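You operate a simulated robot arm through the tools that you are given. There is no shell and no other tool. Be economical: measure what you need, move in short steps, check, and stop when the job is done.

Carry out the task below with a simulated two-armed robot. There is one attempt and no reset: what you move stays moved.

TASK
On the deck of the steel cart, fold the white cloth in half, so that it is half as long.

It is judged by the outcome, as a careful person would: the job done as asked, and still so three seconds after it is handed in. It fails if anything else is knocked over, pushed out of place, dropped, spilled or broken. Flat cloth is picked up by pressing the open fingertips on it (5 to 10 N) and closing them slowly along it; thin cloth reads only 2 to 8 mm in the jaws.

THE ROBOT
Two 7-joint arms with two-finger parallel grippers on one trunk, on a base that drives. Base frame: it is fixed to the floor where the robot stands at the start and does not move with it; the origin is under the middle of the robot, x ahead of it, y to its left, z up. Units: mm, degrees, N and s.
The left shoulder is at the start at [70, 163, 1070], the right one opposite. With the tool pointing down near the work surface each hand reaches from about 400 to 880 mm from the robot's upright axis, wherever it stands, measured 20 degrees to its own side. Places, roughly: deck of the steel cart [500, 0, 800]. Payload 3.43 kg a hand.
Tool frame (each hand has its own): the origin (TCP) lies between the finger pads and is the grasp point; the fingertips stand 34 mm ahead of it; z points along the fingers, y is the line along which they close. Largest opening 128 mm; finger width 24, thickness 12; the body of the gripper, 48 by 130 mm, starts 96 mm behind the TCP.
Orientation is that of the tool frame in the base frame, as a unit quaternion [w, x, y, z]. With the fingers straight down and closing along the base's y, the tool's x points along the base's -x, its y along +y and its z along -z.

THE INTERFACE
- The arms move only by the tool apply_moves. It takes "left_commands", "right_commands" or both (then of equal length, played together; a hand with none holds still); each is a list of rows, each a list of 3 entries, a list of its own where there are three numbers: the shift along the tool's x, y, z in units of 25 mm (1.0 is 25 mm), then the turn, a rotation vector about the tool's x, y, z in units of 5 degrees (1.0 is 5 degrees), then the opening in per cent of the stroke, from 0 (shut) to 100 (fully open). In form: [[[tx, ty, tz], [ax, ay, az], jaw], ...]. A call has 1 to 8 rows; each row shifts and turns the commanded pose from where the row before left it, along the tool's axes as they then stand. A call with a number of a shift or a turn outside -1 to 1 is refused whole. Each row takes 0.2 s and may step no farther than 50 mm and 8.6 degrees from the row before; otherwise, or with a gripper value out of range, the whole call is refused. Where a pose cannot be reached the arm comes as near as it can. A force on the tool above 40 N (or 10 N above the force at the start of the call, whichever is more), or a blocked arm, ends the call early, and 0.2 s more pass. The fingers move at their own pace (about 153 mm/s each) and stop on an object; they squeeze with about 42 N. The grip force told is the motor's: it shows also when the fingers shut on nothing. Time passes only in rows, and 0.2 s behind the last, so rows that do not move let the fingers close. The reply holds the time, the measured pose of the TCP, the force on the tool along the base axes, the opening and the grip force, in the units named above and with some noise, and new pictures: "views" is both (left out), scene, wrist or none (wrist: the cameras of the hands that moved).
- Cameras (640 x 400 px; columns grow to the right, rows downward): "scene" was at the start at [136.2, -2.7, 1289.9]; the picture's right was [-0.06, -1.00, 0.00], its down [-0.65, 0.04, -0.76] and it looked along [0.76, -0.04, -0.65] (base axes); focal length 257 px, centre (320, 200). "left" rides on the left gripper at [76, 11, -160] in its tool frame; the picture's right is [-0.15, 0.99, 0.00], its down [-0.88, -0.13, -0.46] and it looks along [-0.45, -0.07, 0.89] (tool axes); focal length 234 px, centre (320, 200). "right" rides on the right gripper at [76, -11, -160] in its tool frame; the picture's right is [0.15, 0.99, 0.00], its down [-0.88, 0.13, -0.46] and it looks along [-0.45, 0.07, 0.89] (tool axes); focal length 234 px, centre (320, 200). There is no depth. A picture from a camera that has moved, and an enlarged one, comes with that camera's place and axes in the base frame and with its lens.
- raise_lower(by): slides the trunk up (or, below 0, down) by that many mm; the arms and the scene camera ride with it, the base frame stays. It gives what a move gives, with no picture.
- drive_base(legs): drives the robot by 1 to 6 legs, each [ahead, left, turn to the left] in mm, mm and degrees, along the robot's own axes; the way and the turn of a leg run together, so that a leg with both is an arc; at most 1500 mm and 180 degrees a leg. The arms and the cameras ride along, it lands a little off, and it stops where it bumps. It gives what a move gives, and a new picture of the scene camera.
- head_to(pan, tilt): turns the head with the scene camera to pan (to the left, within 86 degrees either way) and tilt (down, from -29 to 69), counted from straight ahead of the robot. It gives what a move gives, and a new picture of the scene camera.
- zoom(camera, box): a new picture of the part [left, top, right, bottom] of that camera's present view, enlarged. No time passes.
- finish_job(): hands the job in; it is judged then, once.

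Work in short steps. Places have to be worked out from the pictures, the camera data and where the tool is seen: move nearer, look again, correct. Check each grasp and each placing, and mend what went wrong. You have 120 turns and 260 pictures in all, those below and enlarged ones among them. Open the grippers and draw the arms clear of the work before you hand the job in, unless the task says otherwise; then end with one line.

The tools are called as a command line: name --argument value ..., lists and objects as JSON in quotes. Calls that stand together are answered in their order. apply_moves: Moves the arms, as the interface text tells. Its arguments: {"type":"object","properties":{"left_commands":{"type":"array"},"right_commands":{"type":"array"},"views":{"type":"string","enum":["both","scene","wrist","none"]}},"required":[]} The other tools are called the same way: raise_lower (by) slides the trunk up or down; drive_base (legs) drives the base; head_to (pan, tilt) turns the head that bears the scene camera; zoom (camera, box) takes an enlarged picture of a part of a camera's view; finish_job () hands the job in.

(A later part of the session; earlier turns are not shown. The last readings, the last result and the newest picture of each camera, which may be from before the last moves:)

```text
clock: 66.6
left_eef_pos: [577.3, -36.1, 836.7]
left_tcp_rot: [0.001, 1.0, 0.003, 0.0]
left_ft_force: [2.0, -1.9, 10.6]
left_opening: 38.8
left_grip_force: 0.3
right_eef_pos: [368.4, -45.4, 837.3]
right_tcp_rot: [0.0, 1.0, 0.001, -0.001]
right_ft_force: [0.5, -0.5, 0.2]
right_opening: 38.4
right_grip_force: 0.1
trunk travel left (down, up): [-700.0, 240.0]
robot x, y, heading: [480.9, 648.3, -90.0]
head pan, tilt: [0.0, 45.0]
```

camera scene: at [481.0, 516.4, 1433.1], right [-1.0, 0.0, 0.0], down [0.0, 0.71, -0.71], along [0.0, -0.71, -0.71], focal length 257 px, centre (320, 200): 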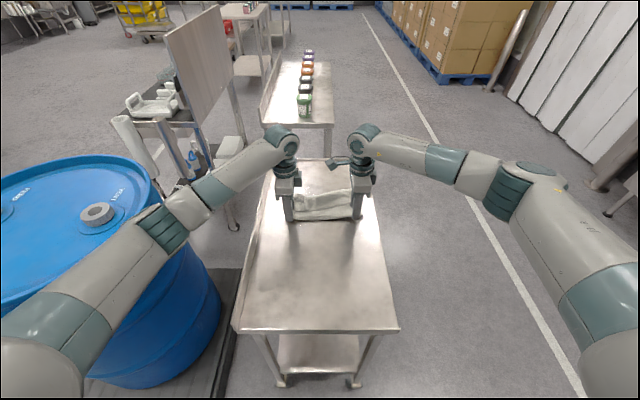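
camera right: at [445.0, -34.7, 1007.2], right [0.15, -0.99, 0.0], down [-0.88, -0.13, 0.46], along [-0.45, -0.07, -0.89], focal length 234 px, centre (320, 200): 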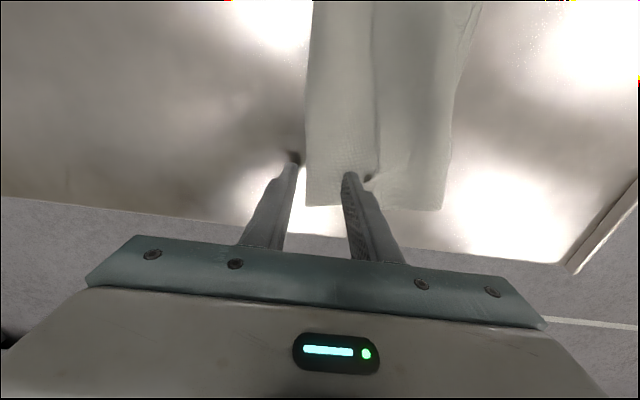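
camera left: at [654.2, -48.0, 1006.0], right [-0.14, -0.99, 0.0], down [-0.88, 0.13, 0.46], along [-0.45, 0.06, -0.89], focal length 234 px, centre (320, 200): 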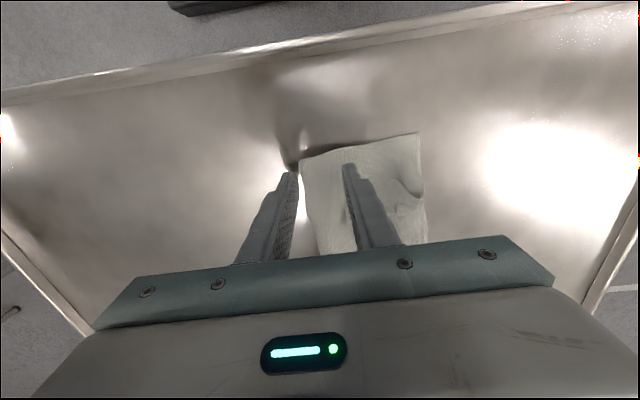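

The left hand is in contact at 10.6 N. I lower the right a little more and close both slowly.

apply_moves --left_commands '[[[0, 0, 0], [0, 0, 0], 27], [[0, 0, 0], [0, 0, 0], 24], [[0, 0, 0], [0, 0, 0], 20], [[0, 0, 0], [0, 0, 0], 16], [[0, 0, 0], [0, 0, 0], 12], [[0, 0, 0], [0, 0, 0], 8], [[0, 0, 0], [0, 0, 0], 4], [[0, 0, 0], [0, 0, 0], 0]]' --right_commands '[[[0, 0, 0.06], [0, 0, 0], 30], [[0, 0, 0.02], [0, 0, 0], 24], [[0, 0, 0], [0, 0, 0], 20], [[0, 0, 0], [0, 0, 0], 16], [[0, 0, 0], [0, 0, 0], 12], [[0, 0, 0], [0, 0, 0], 8], [[0, 0, 0], [0, 0, 0], 4], [[0, 0, 0], [0, 0, 0], 0]]'

zoom --camera "scene" --box '[240, 160, 400, 260]'

```text
clock: 68.4
left_eef_pos: [576.6, -35.1, 836.8]
left_tcp_rot: [0.002, 1.0, 0.002, 0.0]
left_ft_force: [-1.2, 1.3, 15.7]
left_opening: 11.6
left_grip_force: 42.0
right_eef_pos: [368.2, -45.7, 835.8]
right_tcp_rot: [0.002, 1.0, 0.002, -0.001]
right_ft_force: [0.2, 0.4, 6.2]
right_opening: 2.4
right_grip_force: 36.8
trunk travel left (down, up): [-700.0, 240.0]
robot x, y, heading: [480.9, 646.5, -89.8]
head pan, tilt: [0.0, 45.0]
camera scene: at [480.7, 519.7, 1433.4], right [-1.0, 0.0, 0.0], down [0.0, 0.71, -0.71], along [0.0, -0.71, -0.71], focal length 257 px, centre (320, 200)
camera right: at [443.7, -33.3, 996.9], right [0.15, -0.99, 0.0], down [-0.88, -0.13, 0.46], along [-0.45, -0.07, -0.89], focal length 234 px, centre (320, 200)
camera left: at [653.4, -45.5, 996.1], right [-0.14, -0.99, 0.0], down [-0.88, 0.13, 0.46], along [-0.45, 0.06, -0.89], focal length 234 px, centre (320, 200)
```

scene: 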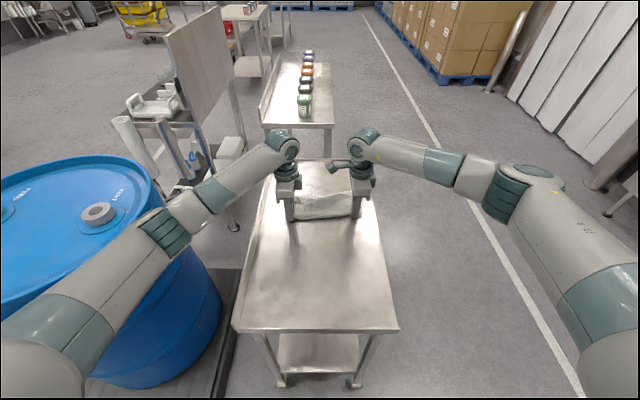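
right: 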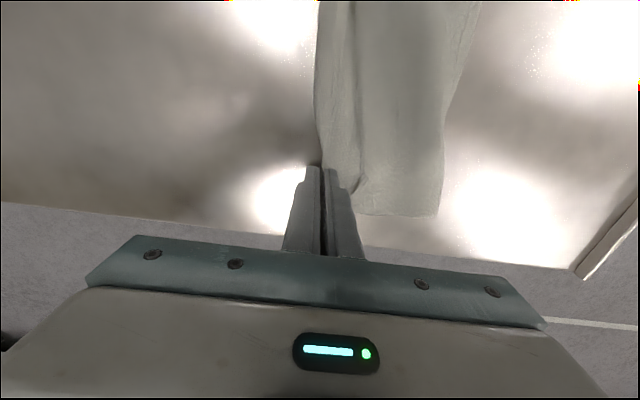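
left: 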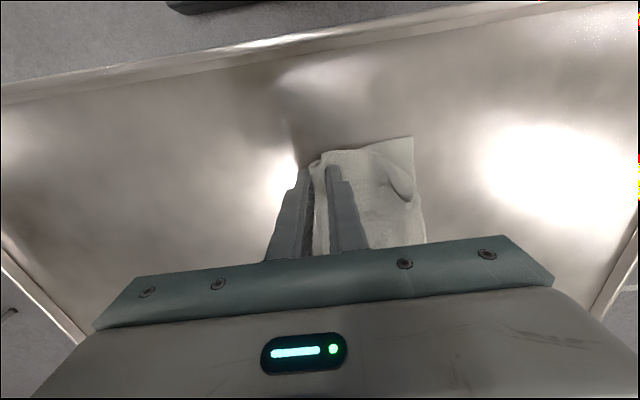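

```text
4.00 times, centred on (320, 210) of scene
camera zoom: at [480.7, 519.7, 1433.4], right [-1.0, 0.0, 0.0], down [0.0, 0.71, -0.71], along [0.0, -0.71, -0.71], focal length 1028 px, centre (320, 160)
```

zoom: 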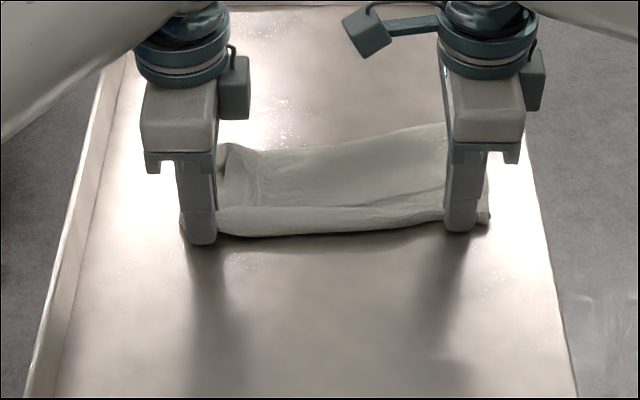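

Both hold cloth (11.6 mm left, 2.4 mm right). I lift gently to see how the halves hang.

apply_moves --left_commands '[[[0, 0, -0.5], [0, 0, 0], 0], [[0, 0, -0.8], [0, 0, 0], 0], [[0, 0, -0.8], [0, 0, 0], 0], [[0, 0, -0.8], [0, 0, 0], 0]]' --right_commands '[[[0, 0, -0.5], [0, 0, 0], 0], [[0, 0, -0.8], [0, 0, 0], 0], [[0, 0, -0.8], [0, 0, 0], 0], [[0, 0, -0.8], [0, 0, 0], 0]]'

zoom --camera "scene" --box '[240, 140, 400, 240]'

```text
clock: 69.4
left_eef_pos: [579.0, -35.5, 908.5]
left_tcp_rot: [0.0, 1.0, 0.003, 0.0]
left_ft_force: [-1.8, 0.1, 0.0]
left_opening: 10.0
left_grip_force: 42.5
right_eef_pos: [368.4, -48.2, 907.6]
right_tcp_rot: [0.001, 1.0, 0.002, 0.0]
right_ft_force: [-0.1, -0.2, -0.5]
right_opening: 2.4
right_grip_force: 37.1
trunk travel left (down, up): [-700.0, 240.0]
robot x, y, heading: [477.7, 647.3, -89.8]
head pan, tilt: [0.0, 45.0]
camera scene: at [481.0, 517.5, 1433.1], right [-1.0, 0.0, 0.0], down [0.0, 0.71, -0.71], along [0.0, -0.71, -0.71], focal length 257 px, centre (320, 200)
camera right: at [443.1, -36.0, 1068.5], right [0.15, -0.99, 0.0], down [-0.88, -0.13, 0.46], along [-0.45, -0.07, -0.89], focal length 234 px, centre (320, 200)
camera left: at [655.3, -46.5, 1067.1], right [-0.14, -0.99, 0.0], down [-0.88, 0.13, 0.46], along [-0.45, 0.06, -0.89], focal length 234 px, centre (320, 200)
```

scene: 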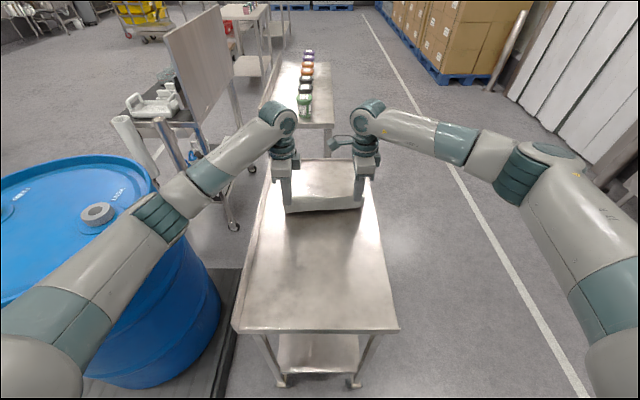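
right: 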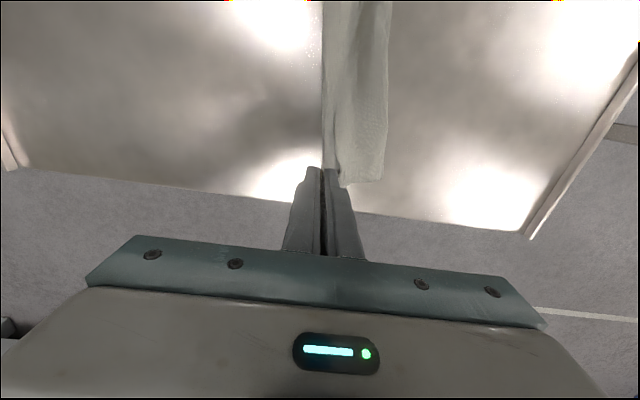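
left: 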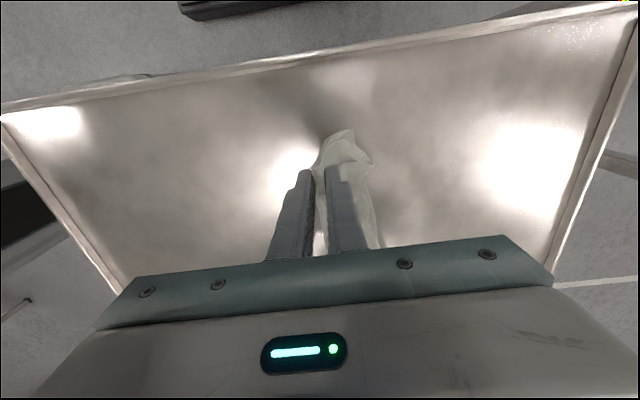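

```text
4.00 times, centred on (320, 190) of scene
camera zoom: at [481.0, 517.5, 1433.1], right [-1.0, 0.0, 0.0], down [0.0, 0.71, -0.71], along [0.0, -0.71, -0.71], focal length 1028 px, centre (320, 240)
```

zoom: 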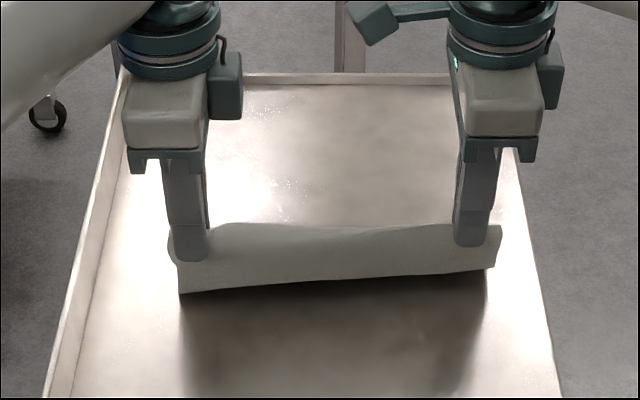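

The cloth hangs from its fold line. I lift until both free edges are off the deck.

apply_moves --left_commands '[[[0, 0, -0.9], [0, 0, 0], 0], [[0, 0, -0.9], [0, 0, 0], 0], [[0, 0, -0.9], [0, 0, 0], 0], [[0, 0, -0.9], [0, 0, 0], 0], [[0, 0, -0.9], [0, 0, 0], 0], [[0, 0, -0.9], [0, 0, 0], 0], [[0, 0, 0], [0, 0, 0], 0]]' --right_commands '[[[0, 0, -0.9], [0, 0, 0], 0], [[0, 0, -0.9], [0, 0, 0], 0], [[0, 0, -0.9], [0, 0, 0], 0], [[0, 0, -0.9], [0, 0, 0], 0], [[0, 0, -0.9], [0, 0, 0], 0], [[0, 0, -0.9], [0, 0, 0], 0], [[0, 0, 0], [0, 0, 0], 0]]'

zoom --camera "scene" --box '[240, 120, 400, 220]'

```text
clock: 71.0
left_eef_pos: [576.8, -37.8, 1043.2]
left_tcp_rot: [0.0, 1.0, 0.003, 0.0]
left_ft_force: [-0.5, -0.1, 0.1]
left_opening: 10.1
left_grip_force: 42.1
right_eef_pos: [366.9, -46.3, 1041.2]
right_tcp_rot: [-0.001, 1.0, 0.001, 0.0]
right_ft_force: [0.8, -0.5, -0.2]
right_opening: 2.5
right_grip_force: 36.8
trunk travel left (down, up): [-700.0, 240.0]
robot x, y, heading: [480.2, 645.5, -89.9]
head pan, tilt: [0.0, 45.0]
camera scene: at [480.9, 516.1, 1433.0], right [-1.0, 0.0, 0.0], down [0.0, 0.71, -0.71], along [0.0, -0.71, -0.71], focal length 257 px, centre (320, 200)
camera right: at [442.5, -34.8, 1201.9], right [0.15, -0.99, 0.0], down [-0.88, -0.13, 0.46], along [-0.45, -0.07, -0.89], focal length 234 px, centre (320, 200)
camera left: at [654.0, -48.4, 1202.6], right [-0.14, -0.99, 0.0], down [-0.88, 0.13, 0.46], along [-0.45, 0.07, -0.89], focal length 234 px, centre (320, 200)
```

scene: 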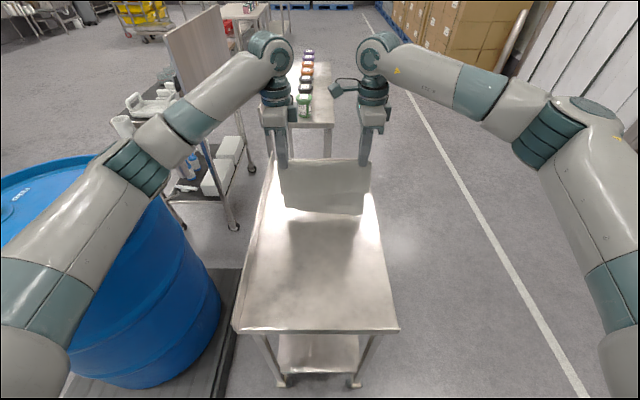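
right: 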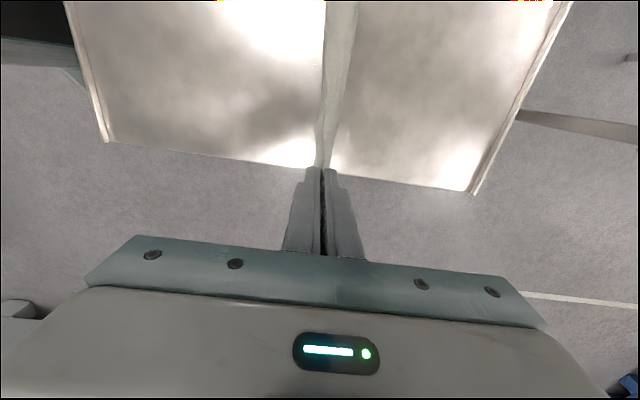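
left: 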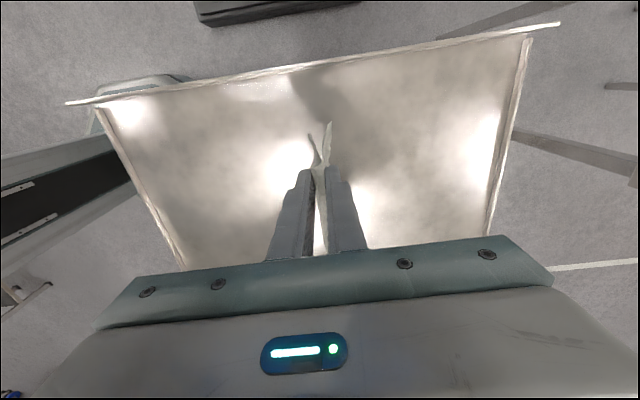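

```text
4.00 times, centred on (320, 170) of scene
camera zoom: at [480.9, 516.1, 1433.0], right [-1.0, 0.0, 0.0], down [0.0, 0.71, -0.71], along [0.0, -0.71, -0.71], focal length 1028 px, centre (320, 320)
```

zoom: 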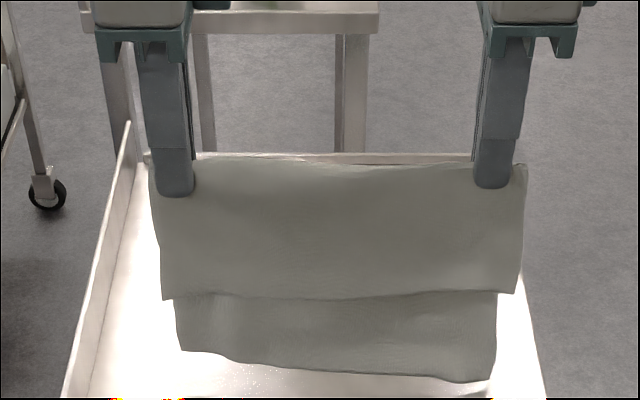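

This view is very useful. The front layer hangs about 122 mm and the back layer about 213 mm, so the grip line is about 45 mm off the true middle. I'll lay the cloth down with its tail toward me, re-pinch the upper layer 45 mm from the fold, and lift again so it hangs evenly. First I shift toward me.

apply_moves --left_commands '[[[0, -0.6, -0.4], [0, 0, 0], 0], [[0, -0.8, 0], [0, 0, 0], 0], [[0, -0.8, 0], [0, 0, 0], 0], [[0, -0.8, 0], [0, 0, 0], 0], [[0, -0.8, 0], [0, 0, 0], 0], [[0, -0.6, 0], [0, 0, 0], 0], [[0, 0, 0], [0, 0, 0], 0]]' --right_commands '[[[0, -0.6, -0.4], [0, 0, 0], 0], [[0, -0.8, 0], [0, 0, 0], 0], [[0, -0.8, 0], [0, 0, 0], 0], [[0, -0.8, 0], [0, 0, 0], 0], [[0, -0.8, 0], [0, 0, 0], 0], [[0, -0.8, 0], [0, 0, 0], 0], [[0, 0, 0], [0, 0, 0], 0]]' --views "scene"

zoom --camera "scene" --box '[240, 130, 400, 230]'

```text
clock: 72.6
left_eef_pos: [576.5, 73.3, 1051.8]
left_tcp_rot: [0.0, 1.0, 0.002, -0.001]
left_ft_force: [-0.8, 0.2, -0.3]
left_opening: 10.2
left_grip_force: 42.1
right_eef_pos: [367.7, 68.6, 1050.5]
right_tcp_rot: [0.0, 1.0, 0.001, 0.0]
right_ft_force: [-0.5, -0.8, 0.3]
right_opening: 2.3
right_grip_force: 37.2
trunk travel left (down, up): [-700.0, 240.0]
robot x, y, heading: [481.9, 646.8, -89.5]
head pan, tilt: [0.0, 45.0]
camera scene: at [481.1, 516.1, 1433.0], right [-1.0, 0.0, 0.0], down [0.0, 0.71, -0.71], along [0.0, -0.71, -0.71], focal length 257 px, centre (320, 200)
```

scene: 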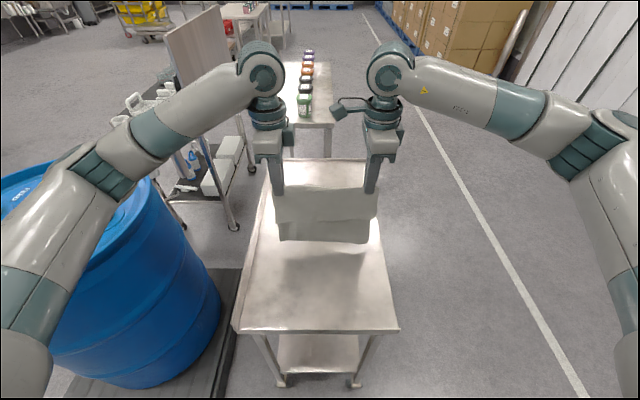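

```text
4.00 times, centred on (320, 180) of scene
camera zoom: at [481.1, 516.1, 1433.0], right [-1.0, 0.0, 0.0], down [0.0, 0.71, -0.71], along [0.0, -0.71, -0.71], focal length 1028 px, centre (320, 280)
```

zoom: 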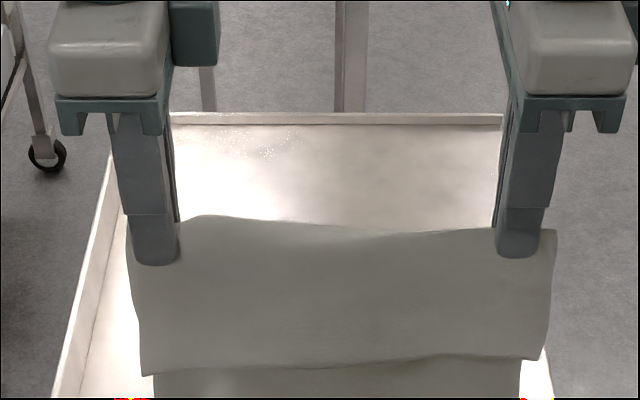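

I have to correct myself: for the long layer to end up on top, the hands must move toward me while lowering, with the tail at the far side. I carry the hanging cloth back over y ≈ -130 first.

apply_moves --left_commands '[[[0, 1, 0], [0, 0, 0], 0], [[0, 1, 0], [0, 0, 0], 0], [[0, 1, 0], [0, 0, 0], 0], [[0, 1, 0], [0, 0, 0], 0], [[0, 1, 0], [0, 0, 0], 0], [[0, 1, 0], [0, 0, 0], 0], [[0, 1, 0], [0, 0, 0], 0], [[0, 1, 0], [0, 0, 0], 0]]' --right_commands '[[[0, 1, 0], [0, 0, 0], 0], [[0, 1, 0], [0, 0, 0], 0], [[0, 1, 0], [0, 0, 0], 0], [[0, 1, 0], [0, 0, 0], 0], [[0, 1, 0], [0, 0, 0], 0], [[0, 1, 0], [0, 0, 0], 0], [[0, 1, 0], [0, 0, 0], 0], [[0, 0.8, 0], [0, 0, 0], 0]]' --views "scene"

```text
clock: 74.4
left_eef_pos: [577.3, -127.3, 1051.8]
left_tcp_rot: [0.0, 1.0, 0.002, 0.0]
left_ft_force: [0.6, -0.1, 0.4]
left_opening: 10.2
left_grip_force: 41.8
right_eef_pos: [367.2, -128.3, 1052.9]
right_tcp_rot: [-0.001, 1.0, 0.001, 0.0]
right_ft_force: [0.7, 0.4, 0.1]
right_opening: 2.3
right_grip_force: 36.8
trunk travel left (down, up): [-700.0, 240.0]
robot x, y, heading: [481.2, 646.6, -90.0]
head pan, tilt: [0.0, 45.0]
camera scene: at [480.7, 515.8, 1432.9], right [-1.0, 0.0, 0.0], down [0.0, 0.71, -0.71], along [0.0, -0.71, -0.71], focal length 257 px, centre (320, 200)
```

scene: 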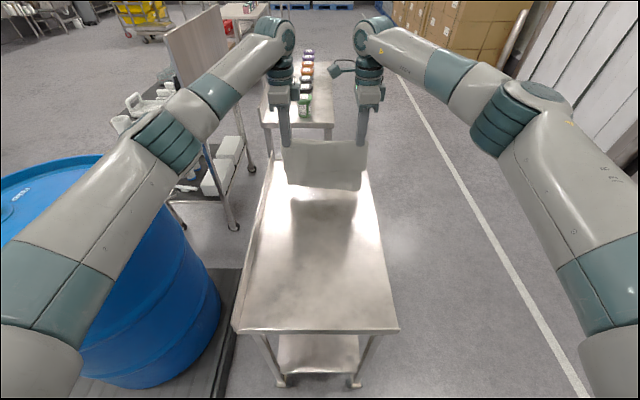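

Now I lay it down along an arc toward me, first half.

apply_moves --left_commands '[[[0, -0.9, 0.15], [0, 0, 0], 0], [[0, -0.9, 0.15], [0, 0, 0], 0], [[0, -0.89, 0.25], [0, 0, 0], 0], [[0, -0.86, 0.34], [0, 0, 0], 0], [[0, -0.81, 0.43], [0, 0, 0], 0], [[0, -0.76, 0.52], [0, 0, 0], 0], [[0, -0.7, 0.6], [0, 0, 0], 0], [[0, -0.63, 0.67], [0, 0, 0], 0]]' --right_commands '[[[0, -0.9, 0.15], [0, 0, 0], 0], [[0, -0.9, 0.15], [0, 0, 0], 0], [[0, -0.89, 0.25], [0, 0, 0], 0], [[0, -0.86, 0.34], [0, 0, 0], 0], [[0, -0.81, 0.43], [0, 0, 0], 0], [[0, -0.76, 0.52], [0, 0, 0], 0], [[0, -0.7, 0.6], [0, 0, 0], 0], [[0, -0.63, 0.67], [0, 0, 0], 0]]'

```text
clock: 76.2
left_eef_pos: [576.1, 35.4, 974.7]
left_tcp_rot: [0.0, 1.0, 0.002, 0.0]
left_ft_force: [-0.4, -0.4, 0.2]
left_opening: 10.0
left_grip_force: 41.9
right_eef_pos: [367.5, 34.6, 973.1]
right_tcp_rot: [0.0, 1.0, 0.001, -0.001]
right_ft_force: [0.7, 0.0, -0.5]
right_opening: 2.2
right_grip_force: 37.0
trunk travel left (down, up): [-700.0, 240.0]
robot x, y, heading: [477.8, 646.7, -89.7]
head pan, tilt: [0.0, 45.0]
camera scene: at [480.9, 516.8, 1433.2], right [-1.0, 0.0, 0.0], down [0.0, 0.71, -0.71], along [0.0, -0.71, -0.71], focal length 257 px, centre (320, 200)
camera right: at [443.9, 46.1, 1133.6], right [0.15, -0.99, 0.0], down [-0.88, -0.13, 0.46], along [-0.45, -0.07, -0.89], focal length 234 px, centre (320, 200)
camera left: at [653.2, 24.5, 1133.8], right [-0.14, -0.99, 0.0], down [-0.88, 0.13, 0.46], along [-0.45, 0.06, -0.89], focal length 234 px, centre (320, 200)
```

scene: 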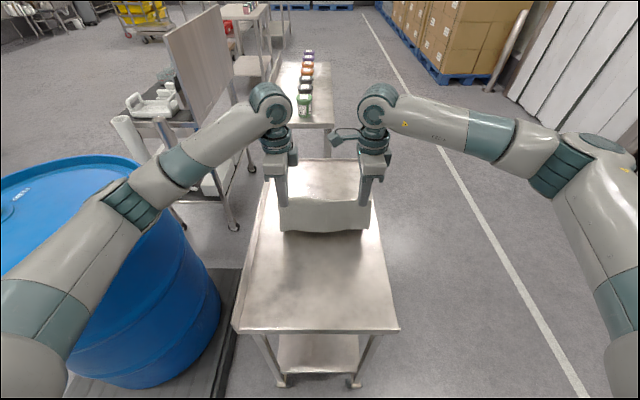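
right: 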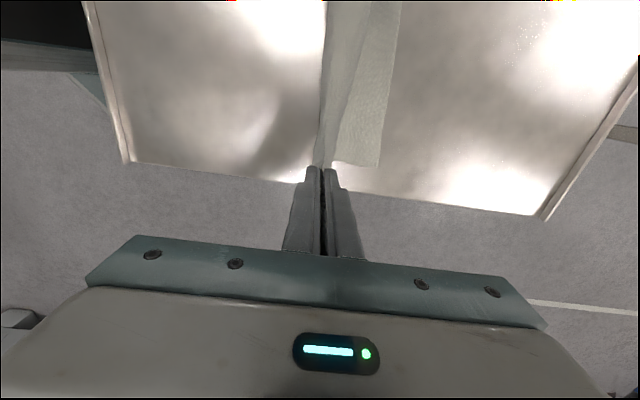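
left: 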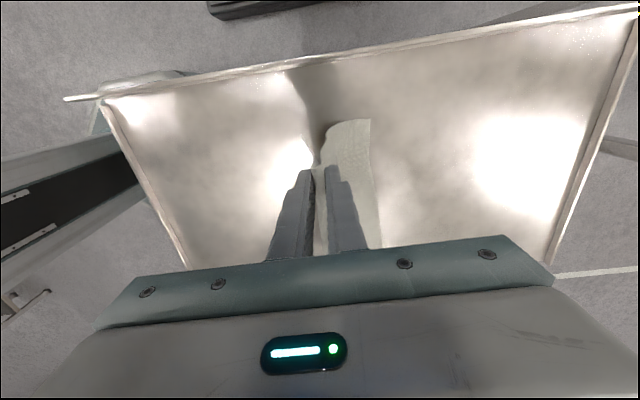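

The tail slid a bit and now ends at y ≈ -50. I continue toward me and down to lay out the rest.

apply_moves --left_commands '[[[0, -0.9, 0.4], [0, 0, 0], 0], [[0, -0.9, 0.5], [0, 0, 0], 0], [[0, -0.8, 0.6], [0, 0, 0], 0], [[0, -0.7, 0.7], [0, 0, 0], 0], [[0, -0.6, 0.8], [0, 0, 0], 0], [[0, -0.5, 0.8], [0, 0, 0], 0], [[0, -0.4, 0.8], [0, 0, 0], 0], [[0, 0, 0.4], [0, 0, 0], 0]]' --right_commands '[[[0, -0.9, 0.4], [0, 0, 0], 0], [[0, -0.9, 0.5], [0, 0, 0], 0], [[0, -0.8, 0.6], [0, 0, 0], 0], [[0, -0.7, 0.7], [0, 0, 0], 0], [[0, -0.6, 0.8], [0, 0, 0], 0], [[0, -0.5, 0.8], [0, 0, 0], 0], [[0, -0.4, 0.8], [0, 0, 0], 0], [[0, 0, 0.4], [0, 0, 0], 0]]'

zoom --camera "scene" --box '[240, 160, 400, 260]'

```text
clock: 78.0
left_eef_pos: [575.9, 155.8, 849.8]
left_tcp_rot: [0.0, 1.0, 0.003, 0.001]
left_ft_force: [0.0, -0.6, 0.6]
left_opening: 10.3
left_grip_force: 41.8
right_eef_pos: [365.9, 154.0, 848.9]
right_tcp_rot: [0.0, 1.0, 0.001, 0.0]
right_ft_force: [0.0, 0.0, 0.4]
right_opening: 2.1
right_grip_force: 37.0
trunk travel left (down, up): [-700.0, 240.0]
robot x, y, heading: [478.0, 648.5, -89.7]
head pan, tilt: [0.0, 45.0]
camera scene: at [481.0, 516.4, 1433.1], right [-1.0, 0.0, 0.0], down [0.0, 0.71, -0.71], along [0.0, -0.71, -0.71], focal length 257 px, centre (320, 200)
camera right: at [442.0, 165.5, 1009.3], right [0.15, -0.99, 0.0], down [-0.88, -0.13, 0.46], along [-0.45, -0.07, -0.89], focal length 234 px, centre (320, 200)
camera left: at [653.1, 144.5, 1009.1], right [-0.14, -0.99, 0.0], down [-0.88, 0.13, 0.46], along [-0.45, 0.06, -0.89], focal length 234 px, centre (320, 200)
```

scene: 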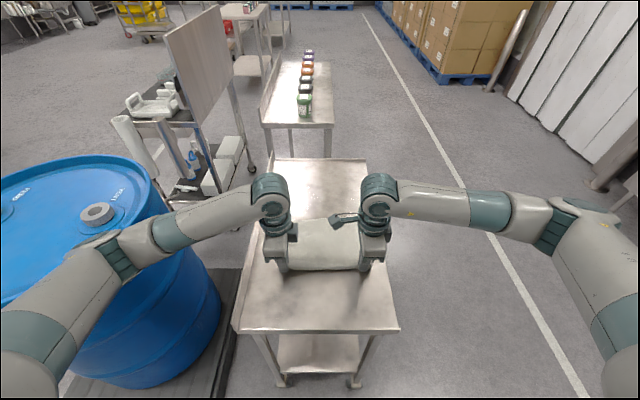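
right: 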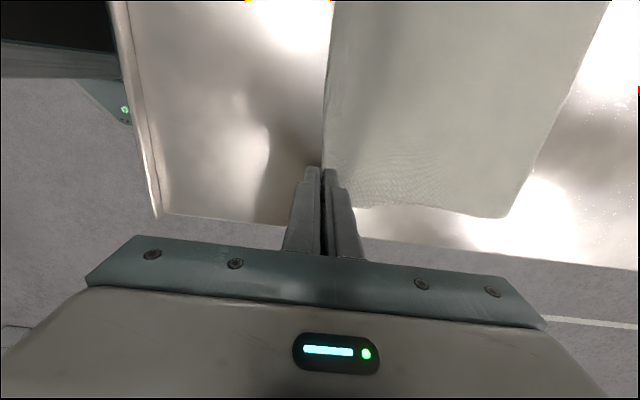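
left: 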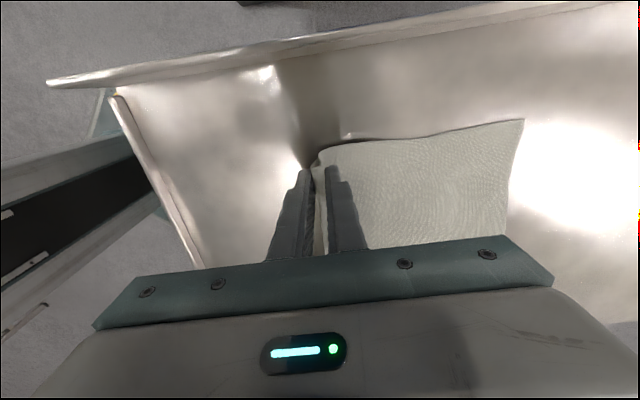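

```text
4.00 times, centred on (320, 210) of scene
camera zoom: at [481.0, 516.4, 1433.1], right [-1.0, 0.0, 0.0], down [0.0, 0.71, -0.71], along [0.0, -0.71, -0.71], focal length 1028 px, centre (320, 160)
```

zoom: 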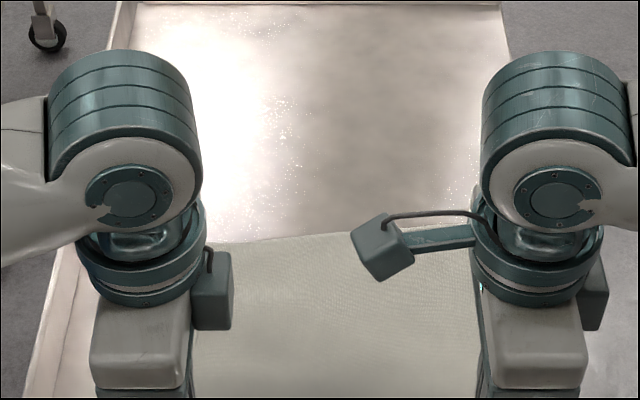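

The long upper layer lies flat from y ≈ -25 to the fold near 160. The true middle line should be at about y ≈ 142. I release, raise slightly and look.

apply_moves --left_commands '[[[0, 0, 0.3], [0, 0, 0], 0], [[0, 0, 0], [0, 0, 0], 15], [[0, 0, 0], [0, 0, 0], 40], [[0, 0, -0.4], [0, 0, 0], 45], [[0, 0, -1], [0, 0, 0], 45], [[0, 0, -1], [0, 0, 0], 30], [[0, 0, -1], [0, 0, 0], 30]]' --right_commands '[[[0, 0, 0.3], [0, 0, 0], 0], [[0, 0, 0], [0, 0, 0], 15], [[0, 0, 0], [0, 0, 0], 40], [[0, 0, -0.4], [0, 0, 0], 45], [[0, 0, -1], [0, 0, 0], 45], [[0, 0, -1], [0, 0, 0], 30], [[0, 0, -1], [0, 0, 0], 30]]'

zoom --camera "scene" --box '[240, 190, 400, 290]'

```text
clock: 79.6
left_eef_pos: [575.2, 157.2, 929.3]
left_tcp_rot: [0.0, 1.0, 0.002, 0.0]
left_ft_force: [0.3, 0.1, -0.2]
left_opening: 38.3
left_grip_force: 0.0
right_eef_pos: [366.7, 154.8, 926.7]
right_tcp_rot: [0.0, 1.0, 0.001, 0.0]
right_ft_force: [0.0, 0.4, 0.7]
right_opening: 38.1
right_grip_force: 0.1
trunk travel left (down, up): [-700.0, 240.0]
robot x, y, heading: [480.3, 642.3, -89.9]
head pan, tilt: [0.0, 45.0]
camera scene: at [481.1, 517.2, 1433.0], right [-1.0, 0.0, 0.0], down [0.0, 0.71, -0.71], along [0.0, -0.71, -0.71], focal length 257 px, centre (320, 200)
camera right: at [442.0, 166.3, 1086.8], right [0.15, -0.99, 0.0], down [-0.88, -0.13, 0.46], along [-0.45, -0.07, -0.89], focal length 234 px, centre (320, 200)
camera left: at [653.0, 146.2, 1088.1], right [-0.14, -0.99, 0.0], down [-0.88, 0.13, 0.46], along [-0.45, 0.06, -0.89], focal length 234 px, centre (320, 200)
```

scene: 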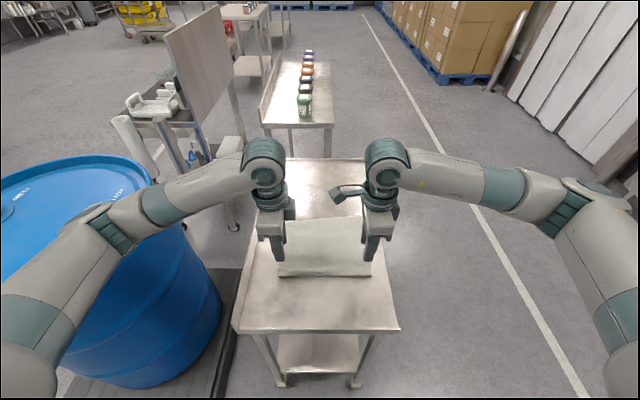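
right: 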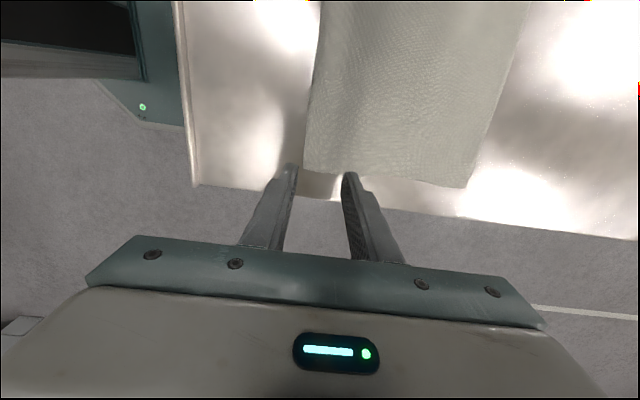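
left: 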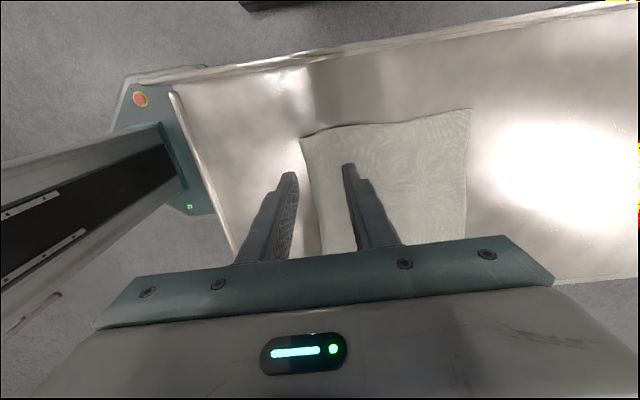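

```text
4.00 times, centred on (320, 240) of scene
camera zoom: at [481.1, 517.2, 1433.0], right [-1.0, 0.0, 0.0], down [0.0, 0.71, -0.71], along [0.0, -0.71, -0.71], focal length 1028 px, centre (320, 40)
```

zoom: 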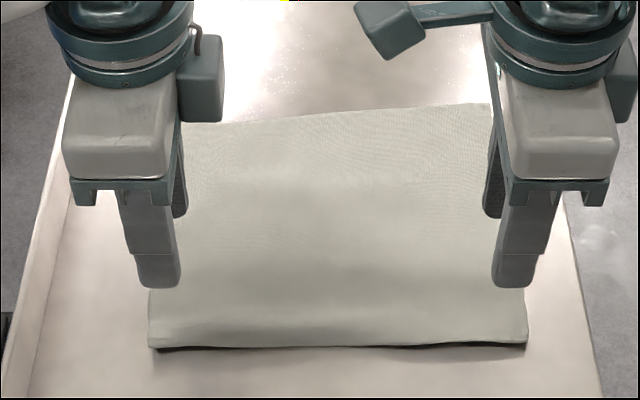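

The upper layer is smooth. Its far edge runs from (342,-42) to (589,-18) and the fold is at y ≈ 178, so the true middle line is at y ≈ 127 at the right hand and y ≈ 147 at the left. I position both hands there and lower.

apply_moves --left_commands '[[[0, 0.4, 0.8], [0, 0, 0], 22], [[0, 0, 0.9], [0, 0, 0], 22], [[0, 0, 0.9], [0, 0, 0], 22], [[0, 0, 0.5], [0, 0, 0], 22]]' --right_commands '[[[0, 0.6, 0.8], [0, 0, 0], 22], [[0, 0.5, 0.9], [0, 0, 0], 22], [[0, 0, 0.9], [0, 0, 0], 22], [[0, 0, 0.4], [0, 0, 0], 22]]' --views "wrist"

```text
clock: 80.6
left_eef_pos: [576.2, 145.2, 850.7]
left_tcp_rot: [0.0, 1.0, 0.001, 0.0]
left_ft_force: [-0.1, -0.6, -0.3]
left_opening: 28.3
left_grip_force: 0.1
right_eef_pos: [367.4, 124.8, 850.4]
right_tcp_rot: [0.0, 1.0, 0.002, 0.0]
right_ft_force: [-0.2, 0.1, 1.4]
right_opening: 28.4
right_grip_force: 0.0
trunk travel left (down, up): [-700.0, 240.0]
robot x, y, heading: [481.3, 649.2, -89.9]
head pan, tilt: [0.0, 45.0]
camera right: at [442.4, 137.7, 1011.0], right [0.15, -0.99, 0.0], down [-0.88, -0.13, 0.46], along [-0.45, -0.07, -0.89], focal length 234 px, centre (320, 200)
camera left: at [653.2, 133.8, 1009.4], right [-0.14, -0.99, 0.0], down [-0.88, 0.13, 0.46], along [-0.45, 0.07, -0.89], focal length 234 px, centre (320, 200)
```

right: 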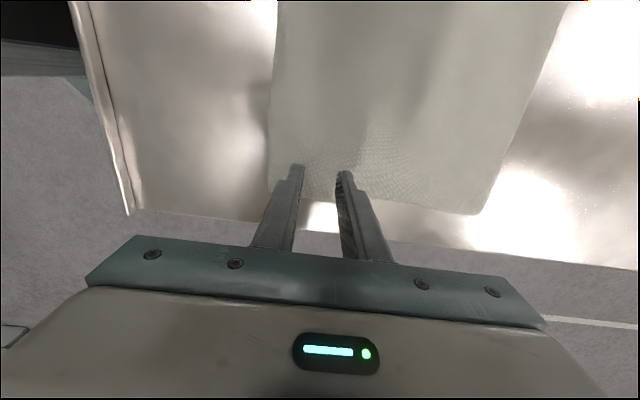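
left: 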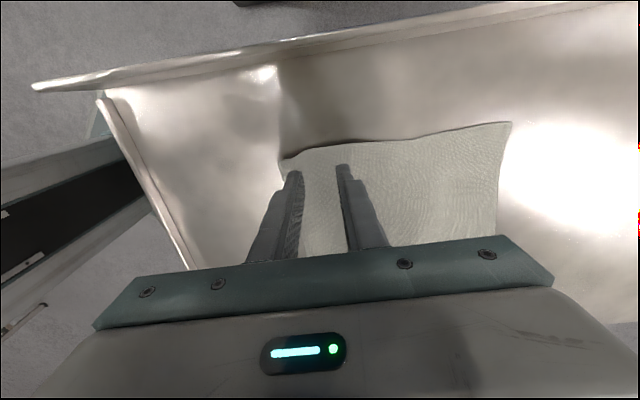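

The left outer finger is just inside the fold edge and the right one is well inside. I lower to light contact.

apply_moves --left_commands '[[[0, 0, 0.25], [0, 0, 0], 22], [[0, 0, 0.12], [0, 0, 0], 22], [[0, 0, 0.06], [0, 0, 0], 22]]' --right_commands '[[[0, 0, 0.25], [0, 0, 0], 22], [[0, 0, 0.12], [0, 0, 0], 22], [[0, 0, 0.06], [0, 0, 0], 22]]' --views "none"

```text
clock: 81.4
left_eef_pos: [575.6, 145.1, 838.5]
left_tcp_rot: [0.0, 1.0, 0.003, 0.001]
left_ft_force: [-0.4, 0.1, -0.2]
left_opening: 28.1
left_grip_force: 0.1
right_eef_pos: [367.3, 124.6, 838.9]
right_tcp_rot: [0.0, 1.0, 0.0, 0.0]
right_ft_force: [-0.4, -0.1, 0.2]
right_opening: 28.1
right_grip_force: 0.1
trunk travel left (down, up): [-700.0, 240.0]
robot x, y, heading: [477.9, 645.8, -89.9]
head pan, tilt: [0.0, 45.0]
```

apply_moves --left_commands '[[[0, 0, 0.06], [0, 0, 0], 22], [[0, 0, 0.05], [0, 0, 0], 22]]' --right_commands '[[[0, 0, 0.06], [0, 0, 0], 22], [[0, 0, 0.05], [0, 0, 0], 22]]' --views "none"

```text
clock: 82.0
left_eef_pos: [576.0, 145.8, 837.8]
left_tcp_rot: [0.002, 1.0, 0.003, -0.001]
left_ft_force: [1.1, 0.9, 6.7]
left_opening: 28.1
left_grip_force: 0.1
right_eef_pos: [368.0, 127.1, 837.9]
right_tcp_rot: [0.001, 1.0, 0.002, 0.0]
right_ft_force: [-0.4, -0.7, 1.6]
right_opening: 28.4
right_grip_force: 0.0
trunk travel left (down, up): [-700.0, 240.0]
robot x, y, heading: [478.8, 650.4, -89.7]
head pan, tilt: [0.0, 45.0]
```

Left reads 6.7 N, right 1.6 N. I add about 1 mm on the right and a hair on the left, then close slowly.

apply_moves --left_commands '[[[0, 0, 0.015], [0, 0, 0], 22], [[0, 0, 0], [0, 0, 0], 19], [[0, 0, 0], [0, 0, 0], 16], [[0, 0, 0], [0, 0, 0], 13], [[0, 0, 0], [0, 0, 0], 10]]' --right_commands '[[[0, 0, 0.04], [0, 0, 0], 22], [[0, 0, 0], [0, 0, 0], 19], [[0, 0, 0], [0, 0, 0], 16], [[0, 0, 0], [0, 0, 0], 13], [[0, 0, 0], [0, 0, 0], 10]]' --views "wrist"

```text
clock: 83.2
left_eef_pos: [575.0, 145.5, 837.3]
left_tcp_rot: [0.001, 1.0, 0.003, 0.0]
left_ft_force: [-1.1, 1.7, 11.7]
left_opening: 10.8
left_grip_force: 0.0
right_eef_pos: [366.2, 127.6, 837.7]
right_tcp_rot: [0.001, 1.0, 0.001, 0.0]
right_ft_force: [0.2, -0.2, 5.1]
right_opening: 11.4
right_grip_force: 0.2
trunk travel left (down, up): [-700.0, 240.0]
robot x, y, heading: [479.9, 644.8, -89.7]
head pan, tilt: [0.0, 45.0]
camera right: at [442.4, 139.6, 998.0], right [0.15, -0.99, 0.0], down [-0.88, -0.13, 0.46], along [-0.45, -0.07, -0.89], focal length 234 px, centre (320, 200)
camera left: at [652.7, 135.0, 996.3], right [-0.14, -0.99, 0.0], down [-0.88, 0.13, 0.46], along [-0.45, 0.06, -0.89], focal length 234 px, centre (320, 200)
```

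right: 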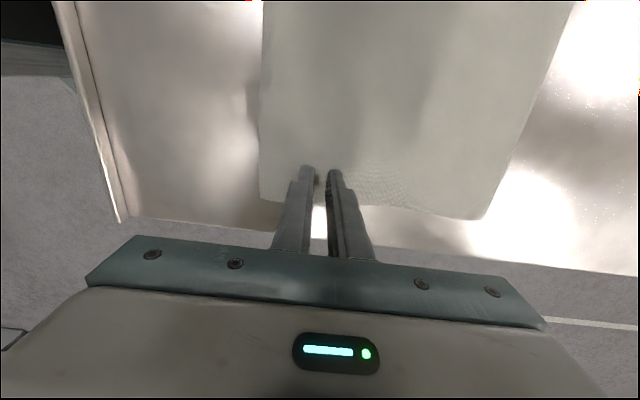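
left: 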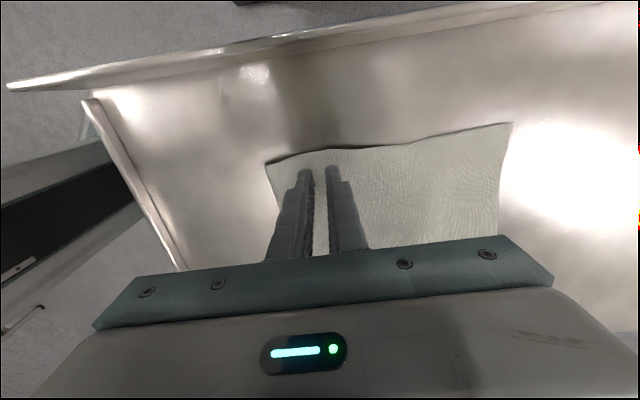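

No clear ridge formed; the fingers slid. I reopen a bit wider and press harder, as in the grasp that worked.

apply_moves --left_commands '[[[0, 0.08, -0.06], [0, 0, 0], 18], [[0, 0, 0], [0, 0, 0], 28], [[0, 0, 0.06], [0, 0, 0], 28], [[0, 0, 0.03], [0, 0, 0], 28]]' --right_commands '[[[0, 0, -0.06], [0, 0, 0], 18], [[0, 0, 0], [0, 0, 0], 28], [[0, 0, 0.08], [0, 0, 0], 28], [[0, 0, 0.06], [0, 0, 0], 28]]' --views "none"

```text
clock: 84.2
left_eef_pos: [575.8, 143.8, 837.1]
left_tcp_rot: [0.002, 1.0, 0.003, 0.0]
left_ft_force: [0.8, -1.6, 12.5]
left_opening: 36.0
left_grip_force: 0.0
right_eef_pos: [367.4, 127.4, 835.8]
right_tcp_rot: [0.003, 1.0, 0.002, 0.0]
right_ft_force: [-2.7, 1.8, 17.4]
right_opening: 35.5
right_grip_force: 0.0
trunk travel left (down, up): [-700.0, 240.0]
robot x, y, heading: [476.2, 646.7, -89.6]
head pan, tilt: [0.0, 45.0]
```

Left presses 12.5 N and right 17.4 N. I add a little on the left and close part way.

apply_moves --left_commands '[[[0, 0, 0.015], [0, 0, 0], 28], [[0, 0, 0], [0, 0, 0], 25], [[0, 0, 0], [0, 0, 0], 22], [[0, 0, 0], [0, 0, 0], 19], [[0, 0, 0], [0, 0, 0], 16]]' --right_commands '[[[0, 0, 0], [0, 0, 0], 28], [[0, 0, 0], [0, 0, 0], 25], [[0, 0, 0], [0, 0, 0], 22], [[0, 0, 0], [0, 0, 0], 19], [[0, 0, 0], [0, 0, 0], 16]]' --views "wrist"

```text
clock: 85.4
left_eef_pos: [576.4, 144.7, 837.5]
left_tcp_rot: [0.001, 1.0, 0.003, 0.0]
left_ft_force: [-1.3, 2.7, 18.8]
left_opening: 18.4
left_grip_force: 0.1
right_eef_pos: [368.8, 128.6, 836.7]
right_tcp_rot: [0.003, 1.0, 0.002, 0.0]
right_ft_force: [1.6, -1.5, 26.1]
right_opening: 20.8
right_grip_force: 0.3
trunk travel left (down, up): [-700.0, 240.0]
robot x, y, heading: [483.5, 644.1, -90.0]
head pan, tilt: [0.0, 45.0]
camera right: at [443.6, 141.0, 997.4], right [0.15, -0.99, 0.01], down [-0.88, -0.13, 0.46], along [-0.45, -0.07, -0.89], focal length 234 px, centre (320, 200)
camera left: at [653.0, 134.9, 996.1], right [-0.14, -0.99, 0.0], down [-0.88, 0.13, 0.46], along [-0.45, 0.06, -0.89], focal length 234 px, centre (320, 200)
```

right: 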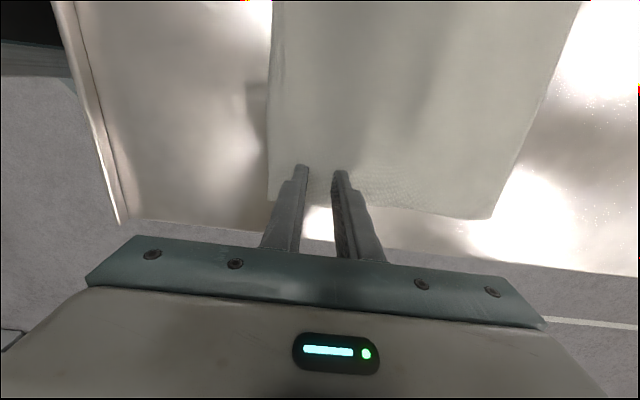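
left: 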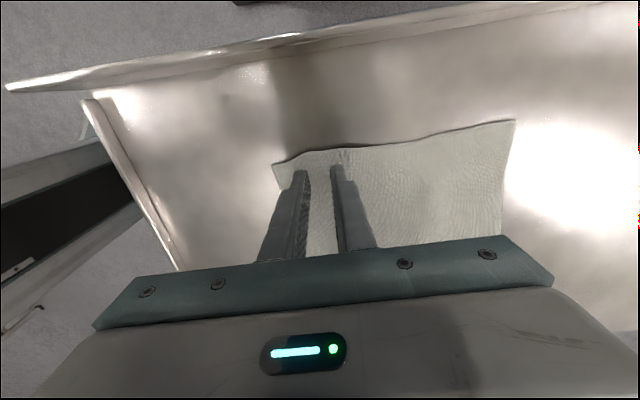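

A ridge starts at the left. I close the rest of the way slowly on both hands.

apply_moves --left_commands '[[[0, 0, 0], [0, 0, 0], 13], [[0, 0, 0], [0, 0, 0], 10], [[0, 0, 0], [0, 0, 0], 8], [[0, 0, 0], [0, 0, 0], 6], [[0, 0, 0], [0, 0, 0], 4], [[0, 0, 0], [0, 0, 0], 2], [[0, 0, 0], [0, 0, 0], 0], [[0, 0, 0], [0, 0, 0], 0]]' --right_commands '[[[0, 0, 0], [0, 0, 0], 13], [[0, 0, 0], [0, 0, 0], 10], [[0, 0, 0], [0, 0, 0], 8], [[0, 0, 0], [0, 0, 0], 6], [[0, 0, 0], [0, 0, 0], 4], [[0, 0, 0], [0, 0, 0], 2], [[0, 0, 0], [0, 0, 0], 0], [[0, 0, 0], [0, 0, 0], 0]]' --views "wrist"

```text
clock: 87.2
left_eef_pos: [576.7, 145.5, 836.9]
left_tcp_rot: [0.001, 1.0, 0.003, 0.001]
left_ft_force: [-0.4, -3.2, 18.8]
left_opening: 0.4
left_grip_force: 33.1
right_eef_pos: [367.8, 127.7, 837.2]
right_tcp_rot: [0.003, 1.0, 0.001, 0.0]
right_ft_force: [-0.3, -2.9, 36.8]
right_opening: 0.2
right_grip_force: 32.8
trunk travel left (down, up): [-700.0, 240.0]
robot x, y, heading: [481.9, 646.1, -89.7]
head pan, tilt: [0.0, 45.0]
camera right: at [443.5, 141.0, 997.3], right [0.15, -0.99, 0.01], down [-0.88, -0.13, 0.46], along [-0.45, -0.07, -0.89], focal length 234 px, centre (320, 200)
camera left: at [653.1, 134.7, 996.1], right [-0.14, -0.99, 0.0], down [-0.88, 0.13, 0.46], along [-0.45, 0.06, -0.89], focal length 234 px, centre (320, 200)
```

right: 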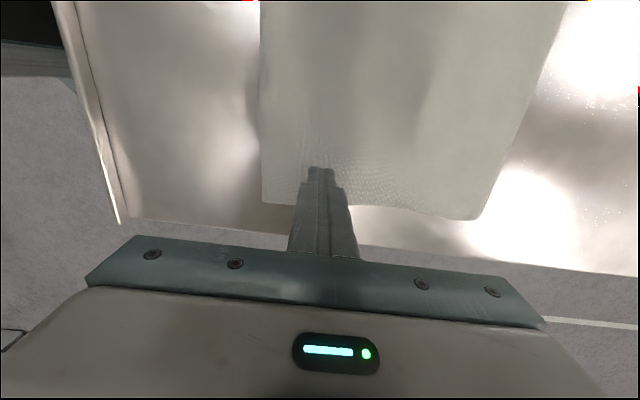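
left: 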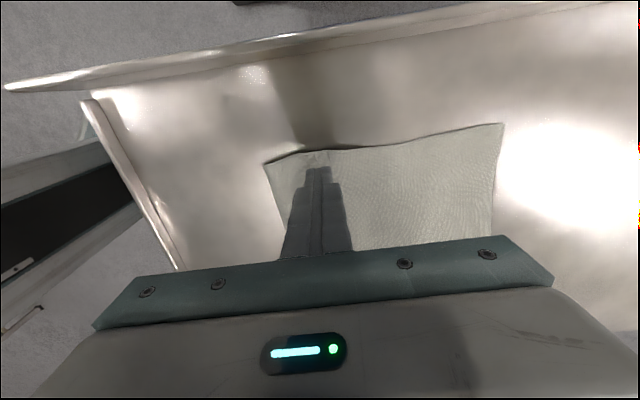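

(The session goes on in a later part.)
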